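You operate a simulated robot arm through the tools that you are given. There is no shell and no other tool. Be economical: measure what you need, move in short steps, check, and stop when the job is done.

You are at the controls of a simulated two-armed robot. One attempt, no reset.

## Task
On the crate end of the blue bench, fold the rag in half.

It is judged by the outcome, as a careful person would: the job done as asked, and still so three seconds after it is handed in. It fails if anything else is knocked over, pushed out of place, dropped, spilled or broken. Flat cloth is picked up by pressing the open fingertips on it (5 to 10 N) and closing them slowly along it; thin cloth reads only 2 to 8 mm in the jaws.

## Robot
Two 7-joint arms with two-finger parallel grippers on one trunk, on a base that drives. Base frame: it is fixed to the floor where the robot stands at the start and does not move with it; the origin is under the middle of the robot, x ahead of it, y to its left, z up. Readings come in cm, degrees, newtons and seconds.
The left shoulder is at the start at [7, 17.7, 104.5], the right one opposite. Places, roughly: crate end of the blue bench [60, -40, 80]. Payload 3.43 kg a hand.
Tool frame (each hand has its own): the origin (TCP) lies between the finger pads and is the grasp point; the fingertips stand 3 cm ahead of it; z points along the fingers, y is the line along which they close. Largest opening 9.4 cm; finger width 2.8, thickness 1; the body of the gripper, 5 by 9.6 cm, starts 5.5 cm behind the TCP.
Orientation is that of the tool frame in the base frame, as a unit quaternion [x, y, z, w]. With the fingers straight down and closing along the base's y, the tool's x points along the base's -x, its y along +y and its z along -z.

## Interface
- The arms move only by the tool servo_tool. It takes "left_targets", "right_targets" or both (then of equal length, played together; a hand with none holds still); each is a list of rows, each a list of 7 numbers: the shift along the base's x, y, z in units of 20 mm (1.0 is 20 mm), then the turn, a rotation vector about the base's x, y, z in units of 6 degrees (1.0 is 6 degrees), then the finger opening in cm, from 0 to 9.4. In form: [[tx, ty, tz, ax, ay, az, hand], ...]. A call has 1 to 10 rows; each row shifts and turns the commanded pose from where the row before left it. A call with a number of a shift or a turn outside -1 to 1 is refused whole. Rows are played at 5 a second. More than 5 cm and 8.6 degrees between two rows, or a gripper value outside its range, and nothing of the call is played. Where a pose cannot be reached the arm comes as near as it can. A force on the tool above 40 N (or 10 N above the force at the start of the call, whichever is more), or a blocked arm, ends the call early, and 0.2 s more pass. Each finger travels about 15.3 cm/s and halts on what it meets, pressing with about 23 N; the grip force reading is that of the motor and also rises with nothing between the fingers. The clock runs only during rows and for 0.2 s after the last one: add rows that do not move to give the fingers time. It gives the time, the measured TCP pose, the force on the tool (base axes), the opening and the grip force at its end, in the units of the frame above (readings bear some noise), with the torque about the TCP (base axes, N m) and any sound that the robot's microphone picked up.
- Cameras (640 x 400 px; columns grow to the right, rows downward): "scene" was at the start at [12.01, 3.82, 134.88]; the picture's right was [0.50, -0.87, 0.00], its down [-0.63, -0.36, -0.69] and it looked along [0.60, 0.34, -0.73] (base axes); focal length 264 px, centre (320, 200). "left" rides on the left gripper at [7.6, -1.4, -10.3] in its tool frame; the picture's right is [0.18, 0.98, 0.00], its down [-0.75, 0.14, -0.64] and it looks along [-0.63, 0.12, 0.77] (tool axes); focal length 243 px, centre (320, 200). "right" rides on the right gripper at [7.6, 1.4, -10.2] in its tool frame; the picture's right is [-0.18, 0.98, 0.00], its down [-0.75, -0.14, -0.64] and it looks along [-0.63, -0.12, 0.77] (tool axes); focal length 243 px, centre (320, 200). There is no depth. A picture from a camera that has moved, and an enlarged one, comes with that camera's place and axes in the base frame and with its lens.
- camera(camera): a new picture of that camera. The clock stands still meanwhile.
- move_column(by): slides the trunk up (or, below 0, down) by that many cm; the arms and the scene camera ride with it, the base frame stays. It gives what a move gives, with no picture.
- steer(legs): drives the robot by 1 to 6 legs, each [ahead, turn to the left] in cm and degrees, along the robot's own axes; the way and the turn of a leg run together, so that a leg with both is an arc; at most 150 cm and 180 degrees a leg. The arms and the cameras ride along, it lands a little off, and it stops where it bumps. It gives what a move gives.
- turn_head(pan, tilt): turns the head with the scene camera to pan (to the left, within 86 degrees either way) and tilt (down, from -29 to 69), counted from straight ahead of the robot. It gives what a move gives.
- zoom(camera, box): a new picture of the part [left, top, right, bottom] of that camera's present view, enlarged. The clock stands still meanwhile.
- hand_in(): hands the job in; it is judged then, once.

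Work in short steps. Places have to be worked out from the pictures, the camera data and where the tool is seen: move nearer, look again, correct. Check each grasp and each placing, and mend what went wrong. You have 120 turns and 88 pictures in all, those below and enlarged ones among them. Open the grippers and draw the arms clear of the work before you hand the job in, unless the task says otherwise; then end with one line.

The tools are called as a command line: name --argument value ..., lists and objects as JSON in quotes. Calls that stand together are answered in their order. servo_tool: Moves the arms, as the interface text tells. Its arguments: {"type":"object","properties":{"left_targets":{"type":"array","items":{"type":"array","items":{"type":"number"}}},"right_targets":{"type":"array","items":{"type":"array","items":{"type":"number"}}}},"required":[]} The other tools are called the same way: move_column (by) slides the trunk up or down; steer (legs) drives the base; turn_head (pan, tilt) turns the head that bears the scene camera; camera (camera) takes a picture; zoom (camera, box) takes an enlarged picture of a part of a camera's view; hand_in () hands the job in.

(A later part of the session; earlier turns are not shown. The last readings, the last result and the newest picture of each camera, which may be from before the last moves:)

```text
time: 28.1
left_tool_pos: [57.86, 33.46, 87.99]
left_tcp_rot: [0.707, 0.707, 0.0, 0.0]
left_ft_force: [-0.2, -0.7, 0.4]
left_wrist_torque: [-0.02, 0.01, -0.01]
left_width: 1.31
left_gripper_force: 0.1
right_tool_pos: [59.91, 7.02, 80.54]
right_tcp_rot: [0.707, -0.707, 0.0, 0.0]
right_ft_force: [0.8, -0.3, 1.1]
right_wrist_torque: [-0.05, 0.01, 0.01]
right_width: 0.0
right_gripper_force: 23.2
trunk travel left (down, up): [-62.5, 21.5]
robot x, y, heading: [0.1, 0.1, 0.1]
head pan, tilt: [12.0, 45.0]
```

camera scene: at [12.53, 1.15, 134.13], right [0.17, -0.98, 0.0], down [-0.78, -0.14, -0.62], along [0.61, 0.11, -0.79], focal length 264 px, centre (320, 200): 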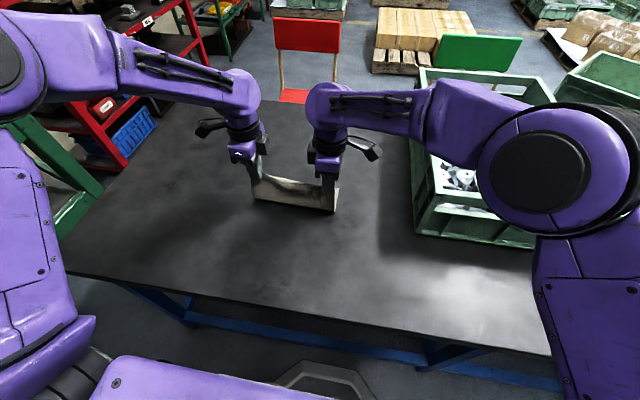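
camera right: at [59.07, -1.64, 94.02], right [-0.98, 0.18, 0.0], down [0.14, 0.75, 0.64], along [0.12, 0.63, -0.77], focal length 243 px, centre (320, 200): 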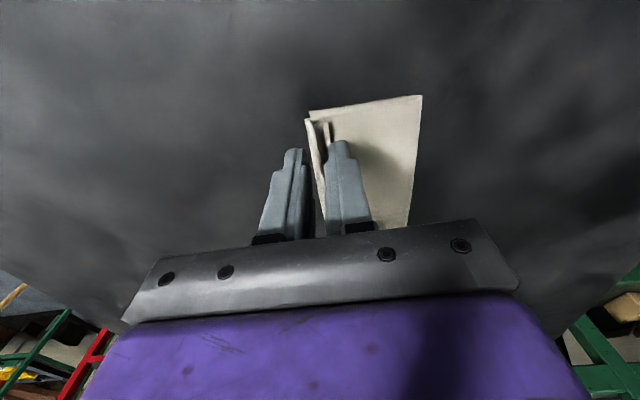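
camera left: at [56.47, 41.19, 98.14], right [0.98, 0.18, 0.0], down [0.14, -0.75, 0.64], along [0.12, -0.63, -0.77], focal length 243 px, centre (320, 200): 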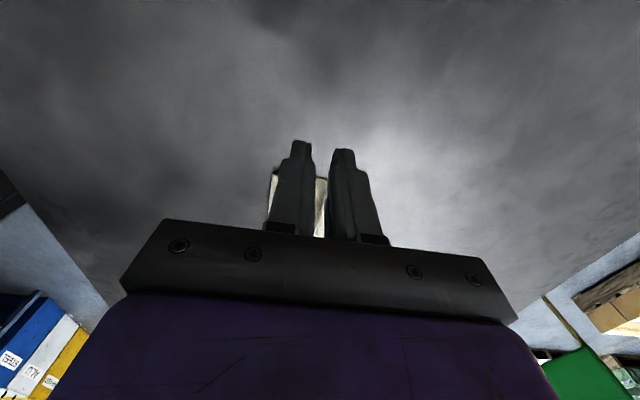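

Just touching the pleat. I press to a few newtons, hold briefly, then lift and look.

servo_tool --right_targets '[[0, 0, -0.08, 0, 0, 0, 0], [0, 0, -0.08, 0, 0, 0, 0], [0, 0, -0.05, 0, 0, 0, 0], [0, 0, 0, 0, 0, 0, 0], [0, 0, 0, 0, 0, 0, 0]]'

zoom --camera "right" --box '[200, 40, 460, 200]'

servo_tool --right_targets '[[0, 0, 0.3, 0, 0, 0, 0], [0, 0, 0.5, 0, 0, 0, 0], [0, 0, 1, 0, 0, 0, 0], [0, 0, 1, 0, 0, 0, 0], [0, 0, 1, 0, 0, 0, 0], [0, 0, 0, 0, 0, 0, 0]]'

zoom --camera "right" --box '[200, 0, 460, 160]'

```text
time: 29.3
left_tool_pos: [57.78, 33.46, 87.83]
left_tcp_rot: [0.707, 0.708, 0.001, 0.001]
left_ft_force: [-0.3, 0.4, 0.2]
left_wrist_torque: [-0.03, -0.02, 0.0]
left_width: 1.3
left_gripper_force: 0.0
right_tool_pos: [59.88, 7.0, 80.3]
right_tcp_rot: [0.708, -0.706, 0.001, -0.002]
right_ft_force: [2.3, 0.6, 13.2]
right_wrist_torque: [0.01, -0.08, 0.02]
right_width: 0.0
right_gripper_force: 23.4
trunk travel left (down, up): [-62.5, 21.5]
robot x, y, heading: [-0.0, -0.06, -0.1]
head pan, tilt: [12.0, 45.0]
```

```text
2.46 times, centred on (330, 120) of right
camera zoom: at [58.57, -0.69, 90.58], right [-0.98, 0.18, 0.0], down [0.14, 0.75, 0.64], along [0.12, 0.63, -0.77], focal length 597 px, centre (295, 397)
```

zoom: 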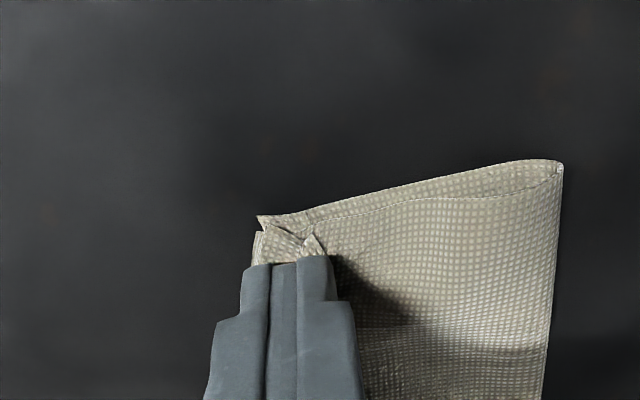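

```text
time: 30.7
left_tool_pos: [57.93, 33.46, 87.87]
left_tcp_rot: [0.707, 0.707, -0.001, 0.0]
left_ft_force: [0.1, -0.6, 0.0]
left_wrist_torque: [0.02, 0.0, 0.02]
left_width: 1.31
left_gripper_force: 0.0
right_tool_pos: [60.08, 7.19, 87.75]
right_tcp_rot: [0.708, -0.706, 0.0, 0.0]
right_ft_force: [-0.4, 0.3, -0.2]
right_wrist_torque: [0.01, -0.02, 0.02]
right_width: 0.0
right_gripper_force: 22.9
trunk travel left (down, up): [-62.5, 21.5]
robot x, y, heading: [0.08, 0.07, 0.1]
head pan, tilt: [12.0, 45.0]
```

```text
2.46 times, centred on (330, 80) of right
camera zoom: at [58.65, -0.58, 98.05], right [-0.98, 0.18, 0.0], down [0.14, 0.75, 0.64], along [0.12, 0.63, -0.77], focal length 597 px, centre (295, 495)
```

zoom: 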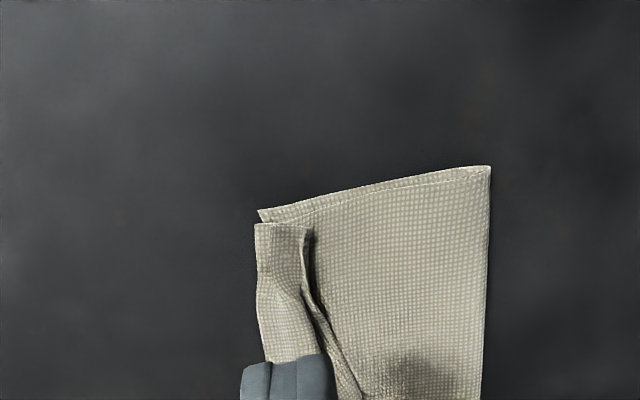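

The pat only flattened it into a pleat, and the numbers show why. About 4 cm of cloth was bunched in the jaws, so the fold line is off-centre: the lower layer is about 7.6 cm where it should be about 10. I'll unfold it and redo it with a much smaller pinch, and first I look at the left end.

servo_tool --left_targets '[[0.4, -0.8, 0, 0, 0, 0, 3], [0.2, -0.8, 0, 0, 0, 0, 3], [0, -0.8, 0, 0, 0, 0, 3], [0, -0.8, 0, 0, 0, 0, 3], [0, -0.8, 0, 0, 0, 0, 3], [0, -0.4, 0, 0, 0, 0, 3], [0, 0, 0, 0, 0, 0, 3]]'

zoom --camera "left" --box '[180, 0, 440, 160]'

```text
time: 32.3
left_tool_pos: [59.13, 24.73, 87.87]
left_tcp_rot: [0.707, 0.707, 0.0, 0.001]
left_ft_force: [-0.5, 0.6, -0.8]
left_wrist_torque: [0.02, 0.01, -0.01]
left_width: 2.98
left_gripper_force: 0.1
right_tool_pos: [60.1, 7.15, 87.74]
right_tcp_rot: [0.708, -0.706, 0.0, 0.0]
right_ft_force: [0.4, 1.1, 0.5]
right_wrist_torque: [0.01, 0.0, 0.01]
right_width: 0.0
right_gripper_force: 23.5
trunk travel left (down, up): [-62.5, 21.5]
robot x, y, heading: [-0.2, -0.27, -0.0]
head pan, tilt: [12.0, 45.0]
```

```text
2.46 times, centred on (310, 80) of left
camera zoom: at [57.78, 32.36, 98.1], right [0.98, 0.18, 0.0], down [0.14, -0.75, 0.64], along [0.12, -0.63, -0.77], focal length 597 px, centre (345, 495)
```

zoom: 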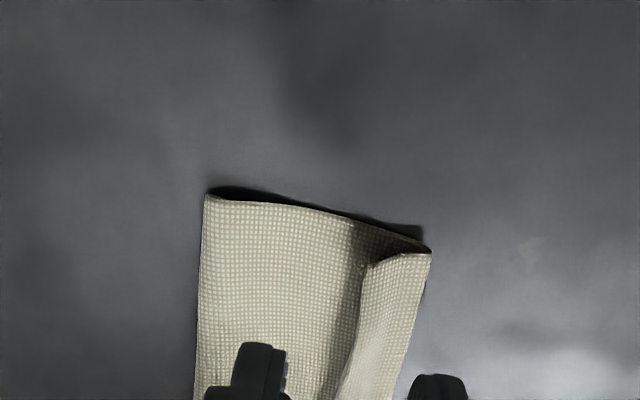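

Crests sit at x ≈ 59.9 (left) and 59.4 (right). I straddle each with a 2.2 cm opening, keeping the outer fingers inside the edge, and lower almost to contact so that I grab only the top layer.

servo_tool --left_targets '[[0.28, -0.1, -0.5, 0, 0, 0, 2.2], [0, 0, -0.8, 0, 0, 0, 2.2], [0, 0, -0.8, 0, 0, 0, 2.2], [0, 0, -0.7, 0, 0, 0, 2.2], [0, 0, -0.4, 0, 0, 0, 2.2], [0, 0, -0.3, 0, 0, 0, 2.2], [0, 0, -0.15, 0, 0, 0, 2.2], [0, 0, 0, 0, 0, 0, 2.2]]' --right_targets '[[-0.4, 0.6, -0.5, 0, 0, 0, 2.2], [0, 0, -0.8, 0, 0, 0, 2.2], [0, 0, -0.8, 0, 0, 0, 2.2], [0, 0, -0.7, 0, 0, 0, 2.2], [0, 0, -0.4, 0, 0, 0, 2.2], [0, 0, -0.3, 0, 0, 0, 2.2], [0, 0, -0.15, 0, 0, 0, 2.2], [0, 0, 0, 0, 0, 0, 2.2]]'

zoom --camera "right" --box '[200, 60, 440, 210]'

zoom --camera "left" --box '[200, 60, 440, 210]'

```text
time: 34.1
left_tool_pos: [59.71, 24.46, 80.56]
left_tcp_rot: [0.707, 0.707, 0.0, 0.0]
left_ft_force: [0.3, 0.4, -0.2]
left_wrist_torque: [0.02, 0.01, -0.02]
left_width: 2.19
left_gripper_force: 0.1
right_tool_pos: [59.31, 8.36, 80.47]
right_tcp_rot: [0.708, -0.707, 0.0, 0.0]
right_ft_force: [0.3, -1.0, 0.4]
right_wrist_torque: [0.04, 0.01, -0.03]
right_width: 2.18
right_gripper_force: 0.1
trunk travel left (down, up): [-62.5, 21.5]
robot x, y, heading: [0.07, -0.24, 0.2]
head pan, tilt: [12.0, 45.0]
```

```text
2.67 times, centred on (320, 135) of right
camera zoom: at [57.85, 0.59, 90.73], right [-0.98, 0.18, 0.0], down [0.14, 0.75, 0.64], along [0.12, 0.63, -0.77], focal length 647 px, centre (320, 373)
```

zoom: 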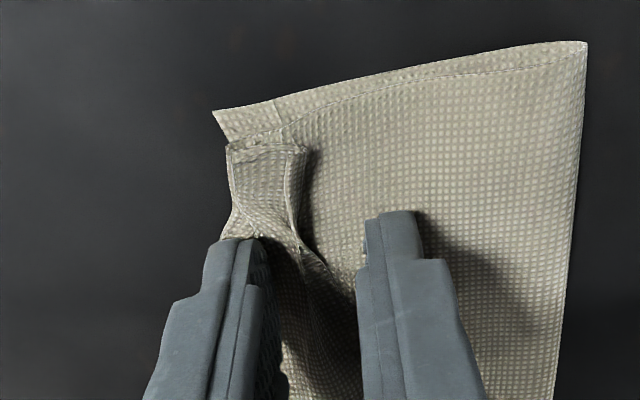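

```text
2.67 times, centred on (320, 135) of left
camera zoom: at [58.34, 32.17, 90.76], right [0.98, 0.18, 0.0], down [0.14, -0.75, 0.64], along [0.12, -0.63, -0.77], focal length 647 px, centre (320, 373)
```

zoom: 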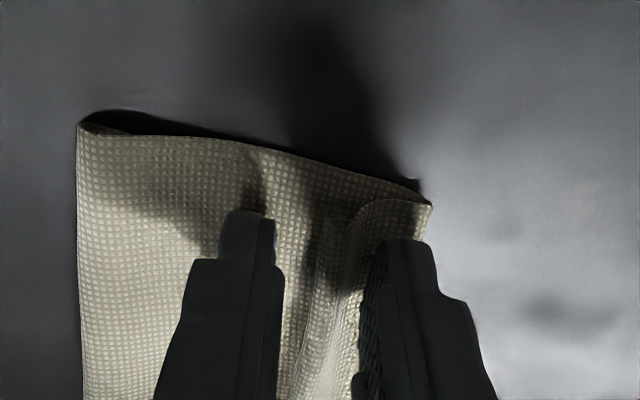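

Both straddle the pleat well with no real contact. I lower 1 mm and close slowly, then lift 2 cm to check that only the top layer comes up.

servo_tool --left_targets '[[0, 0, -0.05, 0, 0, 0, 2.2], [0, 0, 0, 0, 0, 0, 1.7], [0, 0, 0, 0, 0, 0, 1.2], [0, 0, 0, 0, 0, 0, 0.7], [0, 0, 0, 0, 0, 0, 0.2], [0, 0, 0, 0, 0, 0, 0], [0, 0, 0.3, 0, 0, 0, 0], [0, 0, 0.4, 0, 0, 0, 0], [0, 0, 0.5, 0, 0, 0, 0], [0, 0, 0, 0, 0, 0, 0]]' --right_targets '[[0, 0, -0.07, 0, 0, 0, 2.2], [0, 0, 0, 0, 0, 0, 1.7], [0, 0, 0, 0, 0, 0, 1.2], [0, 0, 0, 0, 0, 0, 0.7], [0, 0, 0, 0, 0, 0, 0.2], [0, 0, 0, 0, 0, 0, 0], [0, 0, 0.3, 0, 0, 0, 0], [0, 0, 0.4, 0, 0, 0, 0], [0, 0, 0.5, 0, 0, 0, 0], [0, 0, 0, 0, 0, 0, 0]]'

zoom --camera "right" --box '[200, 60, 440, 210]'

zoom --camera "left" --box '[200, 60, 440, 210]'

```text
time: 36.3
left_tool_pos: [59.74, 24.48, 82.77]
left_tcp_rot: [0.707, 0.707, -0.001, 0.0]
left_ft_force: [0.2, -0.6, -0.5]
left_wrist_torque: [0.0, -0.01, 0.01]
left_width: 0.19
left_gripper_force: 23.4
right_tool_pos: [59.25, 8.24, 82.68]
right_tcp_rot: [0.708, -0.706, -0.001, 0.001]
right_ft_force: [-0.5, 0.4, 0.4]
right_wrist_torque: [0.02, 0.03, -0.02]
right_width: 0.22
right_gripper_force: 22.7
trunk travel left (down, up): [-62.5, 21.5]
robot x, y, heading: [-0.02, 0.09, -0.2]
head pan, tilt: [12.0, 45.0]
```

```text
2.67 times, centred on (320, 135) of right
camera zoom: at [57.87, 0.55, 92.98], right [-0.98, 0.18, 0.0], down [0.14, 0.75, 0.64], along [0.12, 0.63, -0.77], focal length 647 px, centre (320, 373)
```

zoom: 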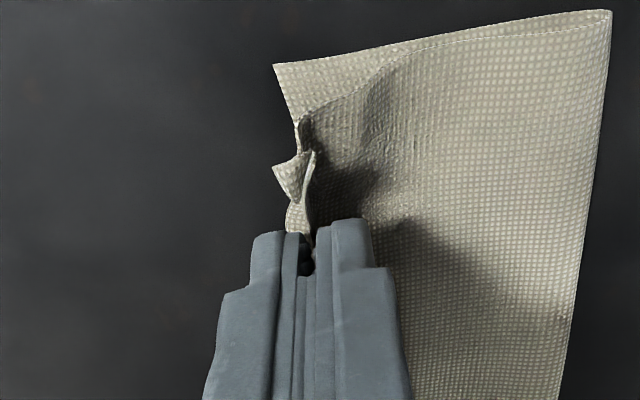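

```text
2.67 times, centred on (320, 135) of left
camera zoom: at [58.31, 32.17, 93.03], right [0.98, 0.18, 0.0], down [0.14, -0.75, 0.64], along [0.12, -0.63, -0.77], focal length 647 px, centre (320, 373)
```

zoom: 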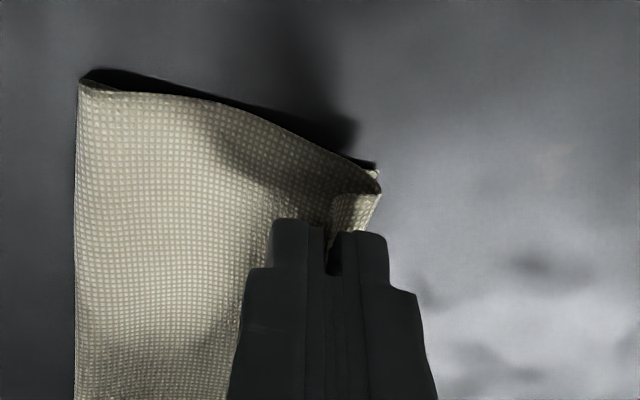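

Both hold only the top layer. I reverse the arc to unfold the rag back toward the near side.

servo_tool --left_targets '[[-0.3, 0, 0.7, 0, 0, 0, 0], [-0.4, 0, 0.7, 0, 0, 0, 0], [-0.6, 0, 0.6, 0, 0, 0, 0], [-0.7, 0, 0.4, 0, 0, 0, 0], [-0.7, 0, 0.15, 0, 0, 0, 0], [-0.7, 0, 0, 0, 0, 0, 0], [-0.7, 0, -0.2, 0, 0, 0, 0], [-0.7, 0, -0.45, 0, 0, 0, 0], [-0.6, 0, -0.6, 0, 0, 0, 0], [-0.6, 0, -0.7, 0, 0, 0, 0]]' --right_targets '[[-0.3, 0, 0.7, 0, 0, 0, 0], [-0.4, 0, 0.7, 0, 0, 0, 0], [-0.6, 0, 0.6, 0, 0, 0, 0], [-0.7, 0, 0.4, 0, 0, 0, 0], [-0.7, 0, 0.15, 0, 0, 0, 0], [-0.7, 0, 0, 0, 0, 0, 0], [-0.7, 0, -0.2, 0, 0, 0, 0], [-0.7, 0, -0.45, 0, 0, 0, 0], [-0.6, 0, -0.6, 0, 0, 0, 0], [-0.6, 0, -0.7, 0, 0, 0, 0]]'

zoom --camera "scene" --box '[200, 150, 440, 300]'

camera --camera "right"

camera --camera "left"

```text
time: 38.5
left_tool_pos: [47.74, 24.52, 84.01]
left_tcp_rot: [0.707, 0.707, 0.001, 0.0]
left_ft_force: [0.7, -1.0, -0.2]
left_wrist_torque: [-0.05, -0.01, -0.03]
left_width: 0.18
left_gripper_force: 22.9
right_tool_pos: [47.4, 8.06, 83.86]
right_tcp_rot: [-0.703, 0.711, 0.004, 0.001]
right_ft_force: [-0.6, 1.9, -0.2]
right_wrist_torque: [0.05, 0.03, 0.03]
right_width: 0.25
right_gripper_force: 23.0
trunk travel left (down, up): [-62.5, 21.5]
robot x, y, heading: [-0.18, -0.39, -0.2]
head pan, tilt: [12.0, 45.0]
```

```text
2.67 times, centred on (320, 225) of scene
camera zoom: at [13.01, 1.56, 135.1], right [0.21, -0.98, 0.0], down [-0.69, -0.15, -0.71], along [0.69, 0.15, -0.71], focal length 704 px, centre (320, 133)
```

zoom: 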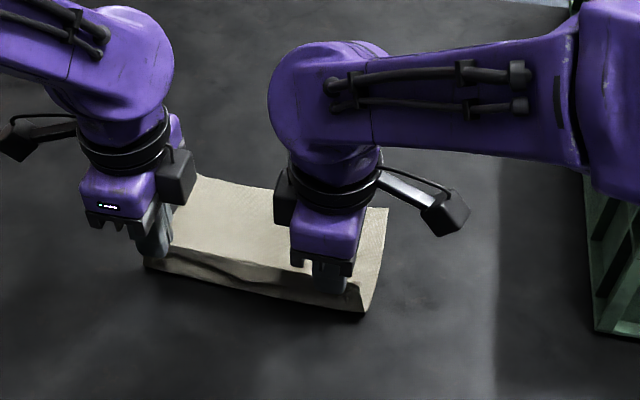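

```text
47 pictures are left
camera right: at [46.03, 0.18, 94.13], right [-0.98, 0.19, 0.01], down [0.15, 0.75, 0.65], along [0.12, 0.64, -0.76], focal length 243 px, centre (320, 200)
```

right: 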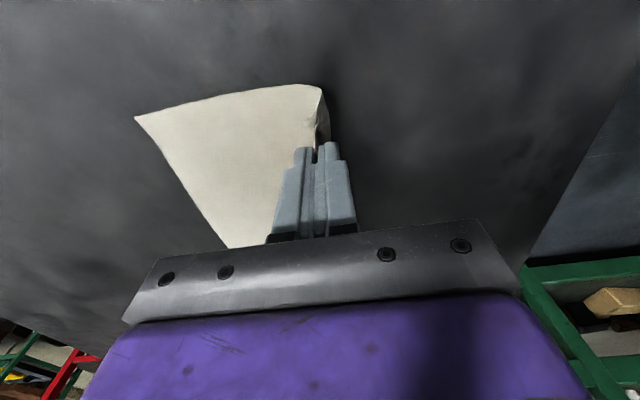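

```text
46 pictures are left
camera left: at [46.29, 32.18, 94.25], right [0.98, 0.18, 0.0], down [0.14, -0.75, 0.64], along [0.12, -0.63, -0.77], focal length 243 px, centre (320, 200)
```

left: 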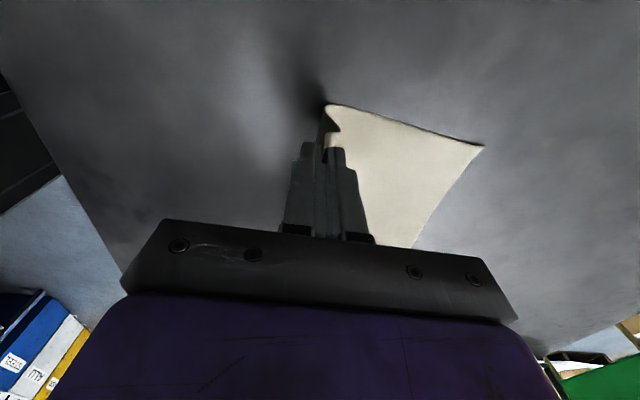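

The unfolding works. I lower to light contact, then open the fingers slowly while pressing so they spread the bunched hem flat, reversing the pinch.

servo_tool --left_targets '[[-0.5, 0.03, -0.5, 0, 0, 0, 0], [-0.5, 0.03, -0.5, 0, 0, 0, 0], [-0.3, 0.03, -0.4, 0, 0, 0, 0], [0, 0.03, -0.3, 0, 0, 0, 0], [0, 0, -0.15, 0, 0, 0, 0], [0, 0, 0, 0, 0, 0, 0]]' --right_targets '[[-0.5, 0, -0.5, 0, 0, 0, 0], [-0.5, 0, -0.5, 0, 0, 0, 0], [-0.3, 0, -0.4, 0, 0, 0, 0], [0, 0, -0.3, 0, 0, 0, 0], [0, 0, -0.1, 0, 0, 0, 0], [0, 0, 0, 0, 0, 0, 0]]'

```text
time: 39.9
left_tool_pos: [45.13, 24.6, 80.48]
left_tcp_rot: [0.707, 0.707, 0.001, 0.001]
left_ft_force: [0.0, -5.8, 7.9]
left_wrist_torque: [-0.22, 0.02, -0.02]
left_width: 0.19
left_gripper_force: 22.8
right_tool_pos: [45.58, 7.94, 81.43]
right_tcp_rot: [-0.696, 0.717, 0.012, 0.012]
right_ft_force: [-0.7, 6.6, -1.0]
right_wrist_torque: [0.14, 0.02, 0.04]
right_width: 0.21
right_gripper_force: 23.2
trunk travel left (down, up): [-62.5, 21.5]
robot x, y, heading: [0.06, 0.46, -0.0]
head pan, tilt: [12.0, 45.0]
```

The right hand lags, at 81.4 and slightly twisted, and the hands stretch the cloth sideways. I bring them 8 mm closer together and let things settle.

servo_tool --left_targets '[[0, -0.2, 0, 0, 0, 0, 0], [0, 0, 0, 0, 0, 0, 0], [0, 0, 0, 0, 0, 0, 0]]' --right_targets '[[0, 0.2, 0, 0, 0, 0, 0], [0, 0, 0, 0, 0, 0, 0], [0, 0, 0, 0, 0, 0, 0]]'

```text
time: 40.7
left_tool_pos: [45.08, 24.33, 80.43]
left_tcp_rot: [0.707, 0.708, 0.0, 0.0]
left_ft_force: [-0.4, 1.0, 2.1]
left_wrist_torque: [-0.01, -0.01, 0.03]
left_width: 0.2
left_gripper_force: 23.1
right_tool_pos: [45.74, 7.97, 81.15]
right_tcp_rot: [-0.694, 0.72, 0.013, 0.01]
right_ft_force: [0.0, 0.2, 0.3]
right_wrist_torque: [0.04, 0.03, 0.04]
right_width: 0.21
right_gripper_force: 23.1
trunk travel left (down, up): [-62.5, 21.5]
robot x, y, heading: [-0.1, 0.06, 0.1]
head pan, tilt: [12.0, 45.0]
```

The right wrist looks to be at its yaw limit, about 2° short. I relax its commanded yaw by 6° to regain reach.

servo_tool --right_targets '[[0, 0, 0, 0, 0, -0.5, 0], [0, 0, 0, 0, 0, -0.5, 0], [0, 0, 0, 0, 0, 0, 0], [0, 0, 0, 0, 0, 0, 0]]'

```text
time: 41.7
left_tool_pos: [45.11, 24.23, 80.39]
left_tcp_rot: [0.707, 0.707, 0.0, 0.001]
left_ft_force: [-0.8, 0.1, 0.9]
left_wrist_torque: [0.04, -0.01, 0.04]
left_width: 0.21
left_gripper_force: 22.9
right_tool_pos: [45.73, 7.95, 81.14]
right_tcp_rot: [-0.655, 0.756, 0.015, 0.009]
right_ft_force: [-0.2, -0.7, 0.8]
right_wrist_torque: [-0.01, 0.0, 0.0]
right_width: 0.23
right_gripper_force: 23.0
trunk travel left (down, up): [-62.5, 21.5]
robot x, y, heading: [0.03, -0.1, -0.2]
head pan, tilt: [12.0, 45.0]
```

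Yaw isn't the limit. The earlier reachable pose was further right (y ≈ 6.8), so I restore the yaw and shift both hands 1.2 cm toward −y together.

servo_tool --left_targets '[[0, -0.3, 0.1, 0, 0, 0, 0], [0, -0.3, 0, 0, 0, 0, 0], [0, 0, 0, 0, 0, 0, 0], [0, 0, 0, 0, 0, 0, 0]]' --right_targets '[[0, -0.3, 0, 0, 0, 0.5, 0], [0, -0.3, 0, 0, 0, 0.5, 0], [0, 0, 0, 0, 0, 0, 0], [0, 0, 0, 0, 0, 0, 0]]'

camera --camera "scene"

```text
time: 42.7
left_tool_pos: [45.04, 23.11, 80.63]
left_tcp_rot: [0.708, 0.707, 0.0, 0.0]
left_ft_force: [-0.5, -0.5, 0.1]
left_wrist_torque: [0.0, 0.01, -0.01]
left_width: 0.2
left_gripper_force: 22.8
right_tool_pos: [44.92, 7.3, 80.41]
right_tcp_rot: [-0.703, 0.711, 0.006, 0.002]
right_ft_force: [1.2, -1.8, 8.0]
right_wrist_torque: [-0.09, -0.05, 0.05]
right_width: 0.2
right_gripper_force: 22.9
trunk travel left (down, up): [-62.5, 21.5]
robot x, y, heading: [0.12, 0.06, -0.0]
head pan, tilt: [12.0, 45.0]
```

```text
45 pictures are left
camera scene: at [12.93, 1.51, 135.1], right [0.21, -0.98, 0.0], down [-0.69, -0.15, -0.71], along [0.69, 0.15, -0.71], focal length 264 px, centre (320, 200)
```

scene: 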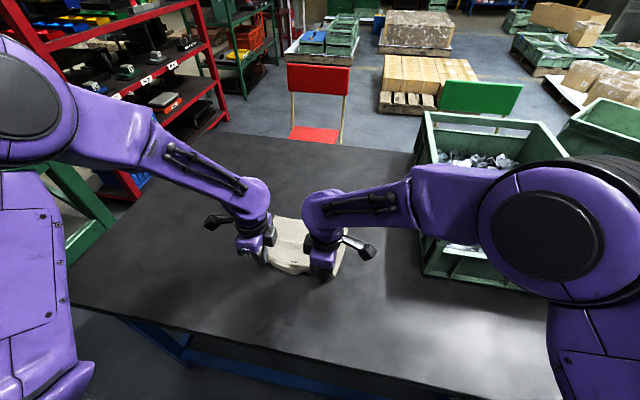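

Now the right reaches the surface (8 N). I lower the left 3 mm, then open both slowly to spread the hem.

servo_tool --left_targets '[[0, 0, -0.15, 0, 0, 0, 0], [0, 0, -0.08, 0, 0, 0, 0.4], [0, 0, 0, 0, 0, 0, 0.8], [0, 0, 0, 0, 0, 0, 1.3], [0, 0, 0, 0, 0, 0, 1.8], [0, 0, 0, 0, 0, 0, 2.3], [0, 0, 0, 0, 0, 0, 2.8], [0, 0, 0, 0, 0, 0, 3.3], [0, 0, 0, 0, 0, 0, 3.8], [0, 0, 0, 0, 0, 0, 3.8]]' --right_targets '[[0, 0, 0, 0, 0, 0, 0], [0, 0, 0, 0, 0, 0, 0.4], [0, 0, 0, 0, 0, 0, 0.8], [0, 0, 0, 0, 0, 0, 1.3], [0, 0, 0, 0, 0, 0, 1.8], [0, 0, 0, 0, 0, 0, 2.3], [0, 0, 0, 0, 0, 0, 2.8], [0, 0, 0, 0, 0, 0, 3.3], [0, 0, 0, 0, 0, 0, 3.8], [0, 0, 0, 0, 0, 0, 3.8]]'

zoom --camera "right" --box '[200, 60, 440, 210]'

zoom --camera "left" --box '[200, 60, 440, 210]'

```text
time: 44.9
left_tool_pos: [45.01, 23.19, 80.15]
left_tcp_rot: [0.707, 0.707, 0.0, 0.0]
left_ft_force: [-0.5, 0.1, 5.6]
left_wrist_torque: [0.08, -0.11, 0.01]
left_width: 3.75
left_gripper_force: 0.1
right_tool_pos: [44.96, 7.11, 80.64]
right_tcp_rot: [-0.703, 0.711, 0.005, 0.004]
right_ft_force: [-0.3, 1.0, 0.3]
right_wrist_torque: [0.0, -0.02, 0.02]
right_width: 3.82
right_gripper_force: 0.0
trunk travel left (down, up): [-62.5, 21.5]
robot x, y, heading: [-0.06, -0.1, -0.1]
head pan, tilt: [12.0, 45.0]
```

```text
2.67 times, centred on (320, 135) of right
camera zoom: at [43.5, -0.55, 90.83], right [-0.98, 0.2, 0.0], down [0.15, 0.74, 0.65], along [0.12, 0.64, -0.76], focal length 647 px, centre (320, 373)
```

zoom: 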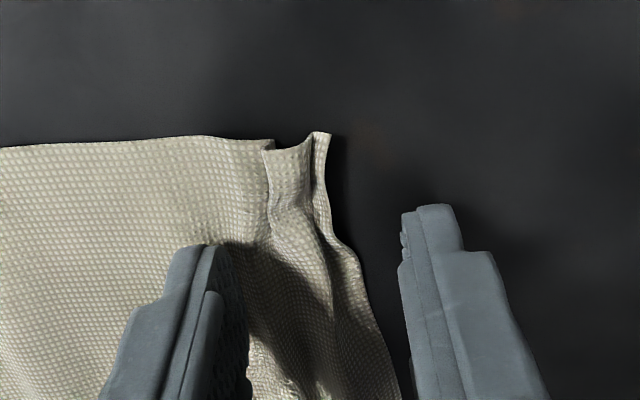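

```text
2.67 times, centred on (320, 135) of left
camera zoom: at [43.66, 30.8, 90.36], right [0.98, 0.18, 0.0], down [0.14, -0.75, 0.64], along [0.12, -0.63, -0.77], focal length 647 px, centre (320, 373)
```

zoom: 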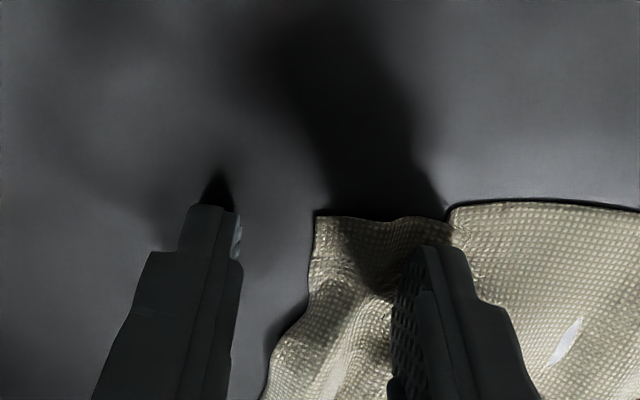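

The hem is spread partly and released. The right arm was too folded up for this near pose, so I raise the trunk 8 cm, which also lifts the hands clear, and look at the rag.

move_column --by 8

camera --camera "right"

camera --camera "left"

zoom --camera "scene" --box '[220, 190, 400, 300]'

```text
time: 46.1
left_tool_pos: [45.11, 23.1, 88.04]
left_tcp_rot: [0.707, 0.707, 0.0, -0.001]
left_ft_force: [-0.3, 0.0, -0.2]
left_wrist_torque: [-0.01, 0.0, 0.0]
left_width: 3.82
left_gripper_force: 0.2
right_tool_pos: [45.06, 7.27, 88.54]
right_tcp_rot: [-0.702, 0.712, 0.005, 0.003]
right_ft_force: [-0.7, -0.7, 0.3]
right_wrist_torque: [0.0, 0.0, -0.01]
right_width: 3.8
right_gripper_force: 0.1
trunk travel left (down, up): [-70.5, 13.5]
robot x, y, heading: [0.06, 0.01, 0.0]
head pan, tilt: [12.0, 45.0]
```

```text
42 pictures are left
camera right: at [43.57, -0.54, 98.8], right [-0.98, 0.2, 0.0], down [0.15, 0.74, 0.65], along [0.12, 0.64, -0.76], focal length 243 px, centre (320, 200)
```

right: 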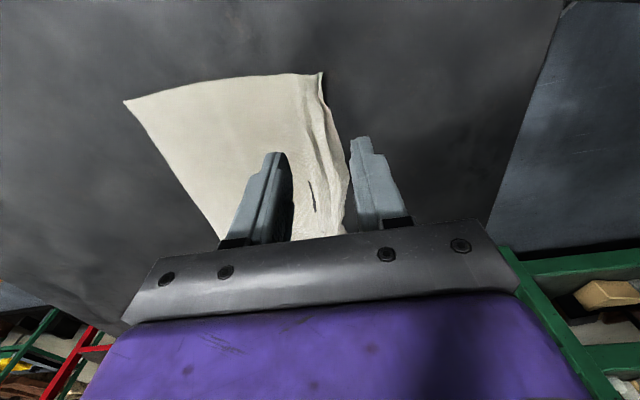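

```text
41 pictures are left
camera left: at [43.72, 30.82, 98.31], right [0.98, 0.18, 0.0], down [0.14, -0.75, 0.64], along [0.12, -0.63, -0.77], focal length 243 px, centre (320, 200)
```

left: 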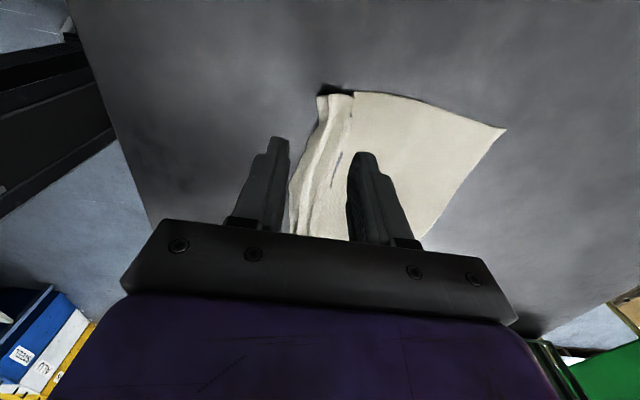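

```text
3.56 times, centred on (310, 245) of scene
camera zoom: at [13.04, 1.55, 143.09], right [0.21, -0.98, 0.0], down [-0.69, -0.15, -0.71], along [0.69, 0.15, -0.71], focal length 938 px, centre (356, 40)
```

zoom: 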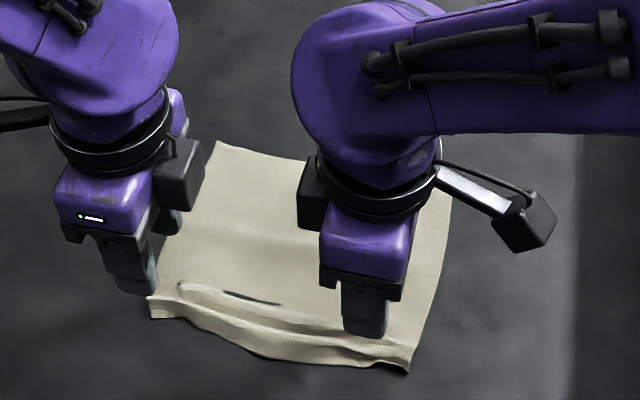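

The near hem has shallow pleats, with the edge at x ≈ 44 where it should be about 41.5–42. I'll press the closed fingertips on the hem at both ends and drag toward −x to pull it taut.

servo_tool --left_targets '[[-0.2, 0.1, -0.5, 0, 0, 0, 0], [0, 0, -0.8, 0, 0, 0, 0], [0, 0, -0.8, 0, 0, 0, 0], [0, 0, -0.8, 0, 0, 0, 0], [0, 0, -0.5, 0, 0, 0, 0], [0, 0, -0.25, 0, 0, 0, 0], [0, 0, -0.1, 0, 0, 0, 0], [0, 0, 0, 0, 0, 0, 0]]' --right_targets '[[-0.2, -0.3, -0.6, 0, 0, 0, 0], [0, 0, -0.9, 0, 0, 0, 0], [0, 0, -0.8, 0, 0, 0, 0], [0, 0, -0.8, 0, 0, 0, 0], [0, 0, -0.5, 0, 0, 0, 0], [0, 0, -0.25, 0, 0, 0, 0], [0, 0, -0.1, 0, 0, 0, 0], [0, 0, 0, 0, 0, 0, 0]]'

```text
time: 47.9
left_tool_pos: [44.72, 23.33, 80.7]
left_tcp_rot: [0.707, 0.707, -0.001, 0.0]
left_ft_force: [-1.0, -0.2, 0.5]
left_wrist_torque: [0.0, 0.0, 0.03]
left_width: 0.0
left_gripper_force: 22.9
right_tool_pos: [44.38, 6.7, 80.36]
right_tcp_rot: [-0.705, 0.709, 0.001, 0.0]
right_ft_force: [0.7, 0.1, 0.2]
right_wrist_torque: [-0.02, -0.04, -0.04]
right_width: 0.02
right_gripper_force: 23.6
trunk travel left (down, up): [-70.5, 13.5]
robot x, y, heading: [0.06, 0.19, -0.0]
head pan, tilt: [12.0, 45.0]
```

The right arm reaches properly now. I step down to contact.

servo_tool --left_targets '[[0, 0, -0.12, 0, 0, 0, 0], [0, 0, -0.1, 0, 0, 0, 0], [0, 0, -0.06, 0, 0, 0, 0], [0, 0, 0, 0, 0, 0, 0]]' --right_targets '[[0, 0, -0.06, 0, 0, 0, 0], [0, 0, -0.05, 0, 0, 0, 0], [0, 0, -0.03, 0, 0, 0, 0], [0, 0, 0, 0, 0, 0, 0]]'

```text
time: 48.9
left_tool_pos: [44.58, 23.36, 80.1]
left_tcp_rot: [0.707, 0.707, 0.001, 0.001]
left_ft_force: [1.4, -0.2, 4.3]
left_wrist_torque: [-0.03, -0.04, 0.01]
left_width: 0.01
left_gripper_force: 23.4
right_tool_pos: [44.38, 6.81, 80.21]
right_tcp_rot: [-0.706, 0.708, 0.001, 0.002]
right_ft_force: [0.5, 1.0, 7.5]
right_wrist_torque: [0.05, -0.04, 0.05]
right_width: 0.0
right_gripper_force: 23.8
trunk travel left (down, up): [-70.5, 13.5]
robot x, y, heading: [0.14, -0.31, 0.1]
head pan, tilt: [12.0, 45.0]
```

Contact is 4 and 7 N. I drag both back 2.4 cm with a slight outward stretch, and look while still holding.

servo_tool --left_targets '[[-0.2, 0.04, -0.02, 0, 0, 0, 0], [-0.2, 0.04, 0, 0, 0, 0, 0], [-0.2, 0.04, 0, 0, 0, 0, 0], [-0.2, 0.04, 0, 0, 0, 0, 0], [-0.2, 0, 0, 0, 0, 0, 0], [-0.2, 0, 0, 0, 0, 0, 0], [0, 0, 0, 0, 0, 0, 0]]' --right_targets '[[-0.2, -0.04, 0, 0, 0, 0, 0], [-0.2, -0.04, 0, 0, 0, 0, 0], [-0.2, -0.04, 0, 0, 0, 0, 0], [-0.2, -0.04, 0, 0, 0, 0, 0], [-0.2, 0, 0, 0, 0, 0, 0], [-0.2, 0, 0, 0, 0, 0, 0], [0, 0, 0, 0, 0, 0, 0]]'

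zoom --camera "right" --box '[100, 40, 420, 240]'

zoom --camera "left" --box '[220, 40, 540, 240]'

```text
time: 50.5
left_tool_pos: [42.18, 23.59, 80.07]
left_tcp_rot: [0.707, 0.708, 0.001, 0.0]
left_ft_force: [1.3, -2.8, 15.9]
left_wrist_torque: [-0.15, -0.12, 0.01]
left_width: 0.0
left_gripper_force: 23.1
right_tool_pos: [41.95, 6.42, 80.21]
right_tcp_rot: [-0.704, 0.71, 0.005, 0.002]
right_ft_force: [0.3, 1.7, 1.2]
right_wrist_torque: [-0.01, -0.03, 0.05]
right_width: 0.01
right_gripper_force: 22.7
trunk travel left (down, up): [-70.5, 13.5]
robot x, y, heading: [-0.15, -0.04, 0.0]
head pan, tilt: [12.0, 45.0]
```

```text
2.00 times, centred on (260, 140) of right
camera zoom: at [40.44, -1.46, 90.47], right [-0.98, 0.19, 0.01], down [0.15, 0.75, 0.65], along [0.12, 0.64, -0.76], focal length 485 px, centre (440, 320)
```

zoom: 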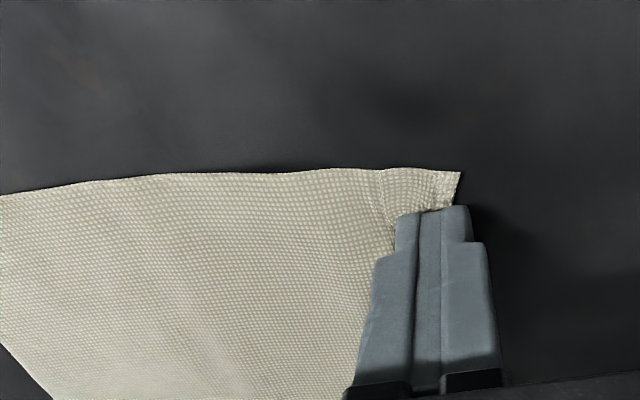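

```text
2.00 times, centred on (380, 140) of left
camera zoom: at [40.79, 31.25, 90.33], right [0.98, 0.18, 0.0], down [0.14, -0.75, 0.64], along [0.12, -0.63, -0.77], focal length 485 px, centre (200, 320)
```

zoom: 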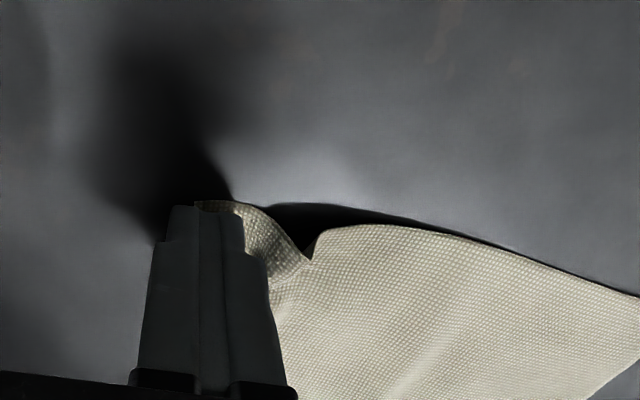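

The hem is nearly flat now. I lift both hands straight up and look at the whole rag.

servo_tool --left_targets '[[0, 0, 0.3, 0, 0, 0, 0], [0, 0, 0.7, 0, 0, 0, 0], [0, 0, 1, 0, 0, 0, 0], [0, 0, 1, 0, 0, 0, 0], [0, 0.5, 1, 0, 0, 0, 0], [0, 0.8, 0.5, 0, 0, 0, 0], [0, 0.5, 0, 0, 0, 0, 2]]' --right_targets '[[0, 0, 0.3, 0, 0, 0, 0], [0, 0, 0.7, 0, 0, 0, 0], [0, 0, 1, 0, 0, 0, 0], [0, 0, 1, 0, 0, 0, 0], [0, -0.8, 1, 0, 0, 0, 0], [0, -1, 0.5, 0, 0, 0, 0], [0, -1, 0, 0, 0, 0, 2]]'

zoom --camera "scene" --box '[220, 180, 400, 300]'

camera --camera "left"

camera --camera "right"

```text
time: 52.1
left_tool_pos: [42.36, 27.21, 89.03]
left_tcp_rot: [0.707, 0.707, 0.0, 0.0]
left_ft_force: [0.0, -0.1, 0.3]
left_wrist_torque: [-0.01, -0.01, -0.02]
left_width: 1.99
left_gripper_force: 0.1
right_tool_pos: [41.81, 0.94, 89.17]
right_tcp_rot: [0.709, -0.706, 0.0, 0.0]
right_ft_force: [0.5, 0.4, -0.2]
right_wrist_torque: [0.02, 0.03, 0.02]
right_width: 1.99
right_gripper_force: 0.1
trunk travel left (down, up): [-70.5, 13.5]
robot x, y, heading: [0.26, -0.37, -0.1]
head pan, tilt: [12.0, 45.0]
```

```text
3.33 times, centred on (310, 240) of scene
camera zoom: at [13.01, 1.51, 143.09], right [0.21, -0.98, 0.0], down [-0.69, -0.15, -0.71], along [0.69, 0.15, -0.71], focal length 880 px, centre (353, 67)
```

zoom: 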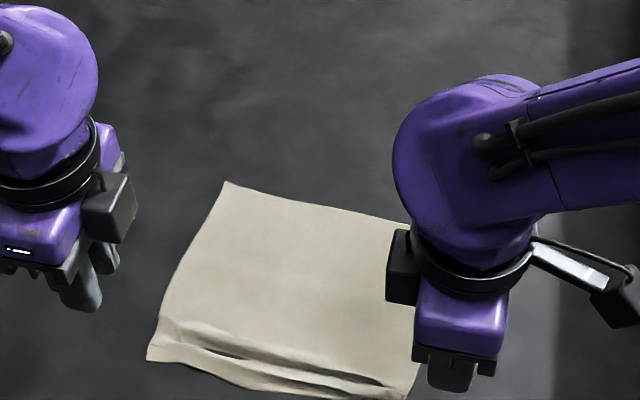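

```text
36 pictures are left
camera left: at [40.93, 34.92, 99.28], right [0.98, 0.18, 0.0], down [0.14, -0.75, 0.64], along [0.12, -0.63, -0.77], focal length 243 px, centre (320, 200)
```

left: 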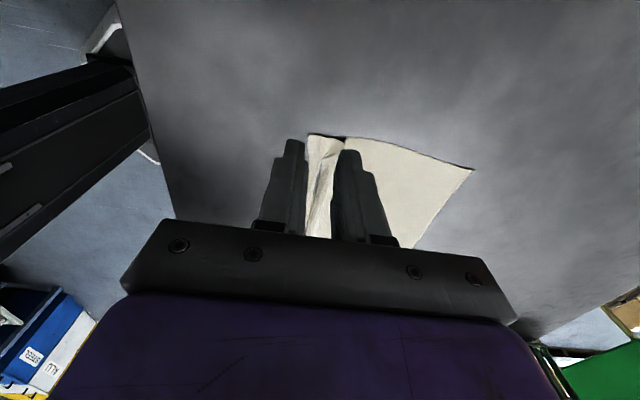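

```text
35 pictures are left
camera right: at [40.46, -6.74, 99.45], right [-0.98, 0.18, 0.0], down [0.14, 0.75, 0.64], along [0.12, 0.63, -0.77], focal length 243 px, centre (320, 200)
```

right: 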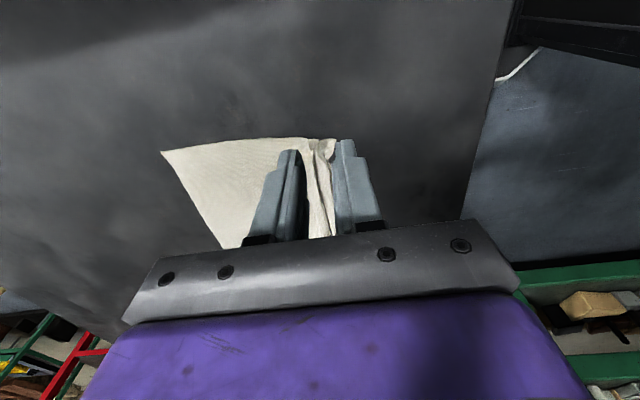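

There's some spring-back, with shallow pleats left in the hem because the whole sheet slid. Next I'll anchor the sheet's middle with one hand while the other drags the hem. More trunk height first, for reach near the body.

move_column --by 8

servo_tool --left_targets '[[0.8, -1, -0.5, 0, 0, 0, 0], [1, -1, -0.9, 0, 0, 0, 0], [1, -1, -0.9, 0, 0, 0, 0], [1, -1, -0.9, 0, 0, 0, 0], [1, -1, -0.9, 0, 0, 0, 0], [0.2, -1, -0.9, 0, 0, 0, 0], [0, -0.5, -0.9, 0, 0, 0, 0], [0, 0, -0.9, 0, 0, 0, 0], [0, 0, -0.6, 0, 0, 0, 0], [0, 0, 0, 0, 0, 0, 0]]' --right_targets '[[0.1, 0.5, -0.5, 0, 0, 0, 0], [0, 0.6, -0.9, 0, 0, 0, 0], [0, 0.6, -0.9, 0, 0, 0, 0], [0, 0.5, -0.9, 0, 0, 0, 0], [0, 0, -0.9, 0, 0, 0, 0], [0, 0, -0.9, 0, 0, 0, 0], [0, 0, -0.9, 0, 0, 0, 0], [0, 0, -0.9, 0, 0, 0, 0], [0, 0, -0.8, 0, 0, 0, 0], [0, 0, 0, 0, 0, 0, 0]]'

```text
time: 53.3
left_tool_pos: [42.33, 27.22, 96.98]
left_tcp_rot: [0.707, 0.707, 0.0, -0.001]
left_ft_force: [0.4, 0.5, 0.0]
left_wrist_torque: [-0.01, -0.02, 0.0]
left_width: 2.0
left_gripper_force: 0.0
right_tool_pos: [41.82, 1.07, 97.14]
right_tcp_rot: [0.708, -0.707, 0.001, -0.001]
right_ft_force: [-0.1, 0.2, -0.8]
right_wrist_torque: [-0.03, -0.04, 0.0]
right_width: 1.99
right_gripper_force: 0.1
trunk travel left (down, up): [-78.5, 5.5]
robot x, y, heading: [-0.05, -0.09, -0.0]
head pan, tilt: [12.0, 45.0]
```

```text
time: 55.5
left_tool_pos: [52.33, 14.1, 82.39]
left_tcp_rot: [0.707, 0.707, 0.001, 0.0]
left_ft_force: [0.0, -0.5, 0.7]
left_wrist_torque: [0.0, -0.01, 0.01]
left_width: 0.01
left_gripper_force: 22.6
right_tool_pos: [42.15, 5.43, 81.84]
right_tcp_rot: [0.707, -0.707, 0.0, 0.0]
right_ft_force: [0.1, -0.1, -0.6]
right_wrist_torque: [-0.02, 0.03, -0.03]
right_width: 0.0
right_gripper_force: 23.0
trunk travel left (down, up): [-78.5, 5.5]
robot x, y, heading: [0.06, 0.05, 0.0]
head pan, tilt: [12.0, 45.0]
```

Both hands track well. I lower both to contact: left as the anchor in the middle, right on the hem.

servo_tool --left_targets '[[0, 0, -0.4, 0, 0, 0, 0], [0, 0, -0.4, 0, 0, 0, 0], [0, 0, -0.2, 0, 0, 0, 0], [0, 0, -0.13, 0, 0, 0, 0], [0, 0, -0.06, 0, 0, 0, 0], [0, 0, 0, 0, 0, 0, 0]]' --right_targets '[[0, 0, -0.3, 0, 0, 0, 0], [0, 0, -0.25, 0, 0, 0, 0], [0, 0, -0.15, 0, 0, 0, 0], [0, 0, -0.1, 0, 0, 0, 0], [0, 0, -0.05, 0, 0, 0, 0], [0, 0, 0, 0, 0, 0, 0]]'

```text
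time: 56.9
left_tool_pos: [52.41, 14.22, 80.1]
left_tcp_rot: [0.707, 0.708, 0.003, 0.001]
left_ft_force: [3.3, 3.2, 17.6]
left_wrist_torque: [0.11, -0.06, -0.04]
left_width: 0.01
left_gripper_force: 23.1
right_tool_pos: [42.01, 5.42, 80.33]
right_tcp_rot: [0.707, -0.707, 0.001, -0.001]
right_ft_force: [0.5, 0.1, 0.2]
right_wrist_torque: [0.01, 0.01, 0.04]
right_width: 0.01
right_gripper_force: 22.5
trunk travel left (down, up): [-78.5, 5.5]
robot x, y, heading: [-0.02, -0.21, -0.1]
head pan, tilt: [12.0, 45.0]
```

The anchor presses at 17 N, which is fine. The right goes down about 2.5 mm more and then drags −x.

servo_tool --right_targets '[[0, 0, -0.1, 0, 0, 0, 0], [0, 0, -0.05, 0, 0, 0, 0], [-0.2, 0, 0, 0, 0, 0, 0], [-0.2, 0, 0, 0, 0, 0, 0], [-0.2, 0, 0, 0, 0, 0, 0], [-0.2, 0, 0, 0, 0, 0, 0], [-0.2, 0, 0, 0, 0, 0, 0], [-0.15, 0, 0, 0, 0, 0, 0], [0, 0, 0, 0, 0, 0, 0]]'

zoom --camera "right" --box '[100, 40, 420, 240]'

```text
time: 58.9
left_tool_pos: [52.11, 14.1, 80.06]
left_tcp_rot: [0.707, 0.708, 0.003, 0.001]
left_ft_force: [1.8, -0.6, 14.5]
left_wrist_torque: [-0.04, -0.02, 0.0]
left_width: 0.01
left_gripper_force: 22.7
right_tool_pos: [39.55, 5.36, 80.11]
right_tcp_rot: [0.708, -0.706, 0.002, -0.002]
right_ft_force: [9.0, -0.5, 37.4]
right_wrist_torque: [0.07, -0.45, -0.01]
right_width: 0.0
right_gripper_force: 22.8
trunk travel left (down, up): [-78.5, 5.5]
robot x, y, heading: [0.17, -0.38, 0.1]
head pan, tilt: [12.0, 45.0]
```

```text
2.00 times, centred on (260, 140) of right
camera zoom: at [38.19, -2.34, 90.44], right [-0.98, 0.18, 0.0], down [0.14, 0.75, 0.64], along [0.12, 0.63, -0.76], focal length 485 px, centre (440, 320)
```

zoom: 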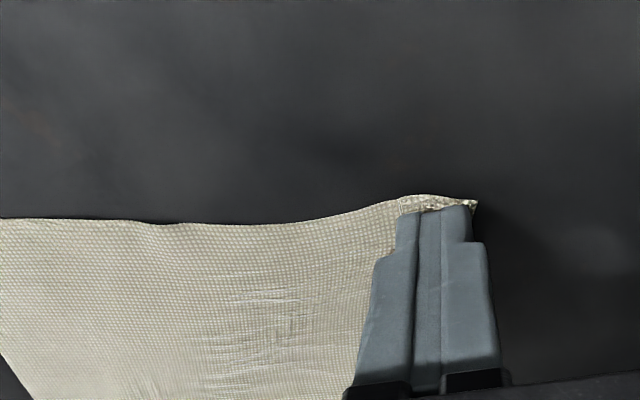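

The hem is flat on the right side. I lift both and do the other end: the right hand anchors mid-sheet, the left goes over the left hem.

servo_tool --left_targets '[[0, 0, 0.5, 0, 0, 0, 0], [0, 0, 1, 0, 0, 0, 0], [-0.9, 1, 0.5, 0, 0, 0, 0], [-1, 1, 0, 0, 0, 0, 0], [-1, 1, 0, 0, 0, 0, 0], [-1, 1, 0, 0, 0, 0, 0], [-1, 0.1, 0, 0, 0, 0, 0], [-0.1, 0, -0.5, 0, 0, 0, 0], [0, 0, -0.5, 0, 0, 0, 0], [0, 0, 0, 0, 0, 0, 0]]' --right_targets '[[0, 0, 0.5, 0, 0, 0, 0], [0, 0, 1, 0, 0, 0, 0], [0, 0, 0.5, 0, 0, 0, 0], [0.8, 0, 0, 0, 0, 0, 0], [1, 0.5, 0, 0, 0, 0, 0], [1, 0.5, 0, 0, 0, 0, 0], [1, 0.7, 0, 0, 0, 0, 0], [1, 0.6, -0.5, 0, 0, 0, 0], [0.9, 0, -0.5, 0, 0, 0, 0], [0, 0, 0, 0, 0, 0, 0]]'

camera --camera "left"

```text
time: 61.1
left_tool_pos: [42.38, 22.48, 81.86]
left_tcp_rot: [0.707, 0.707, -0.001, 0.0]
left_ft_force: [0.1, 0.8, 0.0]
left_wrist_torque: [0.0, -0.03, 0.01]
left_width: 0.0
left_gripper_force: 23.1
right_tool_pos: [51.16, 10.04, 82.02]
right_tcp_rot: [0.707, -0.707, -0.001, 0.0]
right_ft_force: [0.0, 0.2, -0.8]
right_wrist_torque: [-0.01, 0.03, -0.01]
right_width: 0.03
right_gripper_force: 22.9
trunk travel left (down, up): [-78.5, 5.5]
robot x, y, heading: [-0.1, -0.3, 0.2]
head pan, tilt: [12.0, 45.0]
```

```text
33 pictures are left
camera left: at [40.85, 30.13, 92.06], right [0.98, 0.18, 0.0], down [0.14, -0.75, 0.64], along [0.12, -0.63, -0.77], focal length 243 px, centre (320, 200)
```

left: 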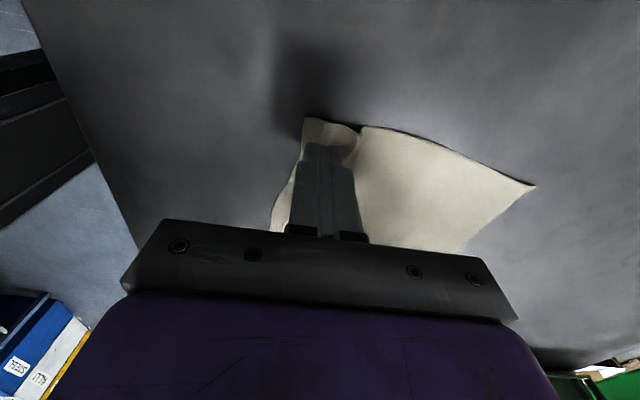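

The left near corner is at about (40.9, 24.2), and my fingertip is right over the hem. I lower both to contact.

servo_tool --left_targets '[[0, 0, -0.4, 0, 0, 0, 0], [0, 0, -0.3, 0, 0, 0, 0], [0, 0, -0.12, 0, 0, 0, 0], [0, 0, -0.08, 0, 0, 0, 0], [0, 0, -0.04, 0, 0, 0, 0], [0, 0, 0, 0, 0, 0, 0]]' --right_targets '[[0, 0, -0.4, 0, 0, 0, 0], [0, 0, -0.35, 0, 0, 0, 0], [0, 0, -0.15, 0, 0, 0, 0], [0, 0, -0.08, 0, 0, 0, 0], [0, 0, -0.06, 0, 0, 0, 0], [0, 0, 0, 0, 0, 0, 0]]'

servo_tool --left_targets '[[-0.2, 0.02, 0, 0, 0, 0, 0], [-0.2, 0.02, 0, 0, 0, 0, 0], [-0.2, 0.02, 0, 0, 0, 0, 0], [-0.2, 0.02, 0, 0, 0, 0, 0], [-0.1, 0, 0, 0, 0, 0, 0], [0, 0, 0, 0, 0, 0, 0]]'

camera --camera "left"

```text
time: 62.5
left_tool_pos: [42.28, 22.42, 80.07]
left_tcp_rot: [0.707, 0.707, 0.001, 0.001]
left_ft_force: [0.5, 0.0, 3.6]
left_wrist_torque: [-0.02, 0.03, -0.02]
left_width: 0.01
left_gripper_force: 22.7
right_tool_pos: [51.17, 10.02, 80.15]
right_tcp_rot: [0.708, -0.707, 0.001, -0.002]
right_ft_force: [2.9, 1.3, 24.8]
right_wrist_torque: [-0.04, -0.03, 0.02]
right_width: 0.0
right_gripper_force: 22.6
trunk travel left (down, up): [-78.5, 5.5]
robot x, y, heading: [-0.08, -0.0, 0.1]
head pan, tilt: [12.0, 45.0]
```

```text
time: 63.9
left_tool_pos: [40.35, 22.62, 80.13]
left_tcp_rot: [0.707, 0.707, 0.001, 0.002]
left_ft_force: [-0.4, -0.5, 0.6]
left_wrist_torque: [-0.05, -0.01, 0.0]
left_width: 0.0
left_gripper_force: 22.8
right_tool_pos: [51.15, 10.06, 80.05]
right_tcp_rot: [0.708, -0.707, 0.002, -0.003]
right_ft_force: [6.1, 2.6, 37.6]
right_wrist_torque: [0.03, -0.1, -0.05]
right_width: 0.03
right_gripper_force: 23.2
trunk travel left (down, up): [-78.5, 5.5]
robot x, y, heading: [-0.51, -0.13, -0.2]
head pan, tilt: [12.0, 45.0]
```

```text
32 pictures are left
camera left: at [38.89, 30.29, 90.36], right [0.98, 0.18, 0.0], down [0.14, -0.75, 0.64], along [0.12, -0.63, -0.77], focal length 243 px, centre (320, 200)
```

left: 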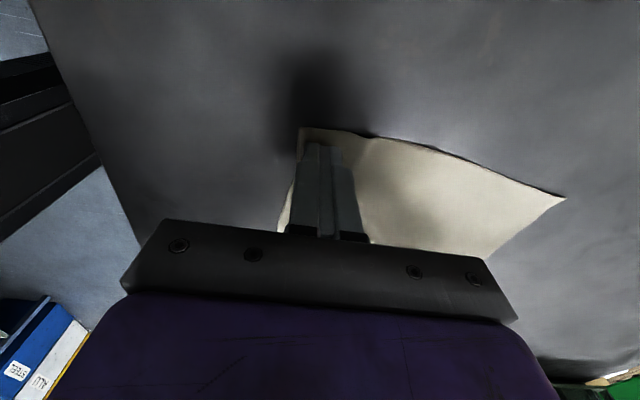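

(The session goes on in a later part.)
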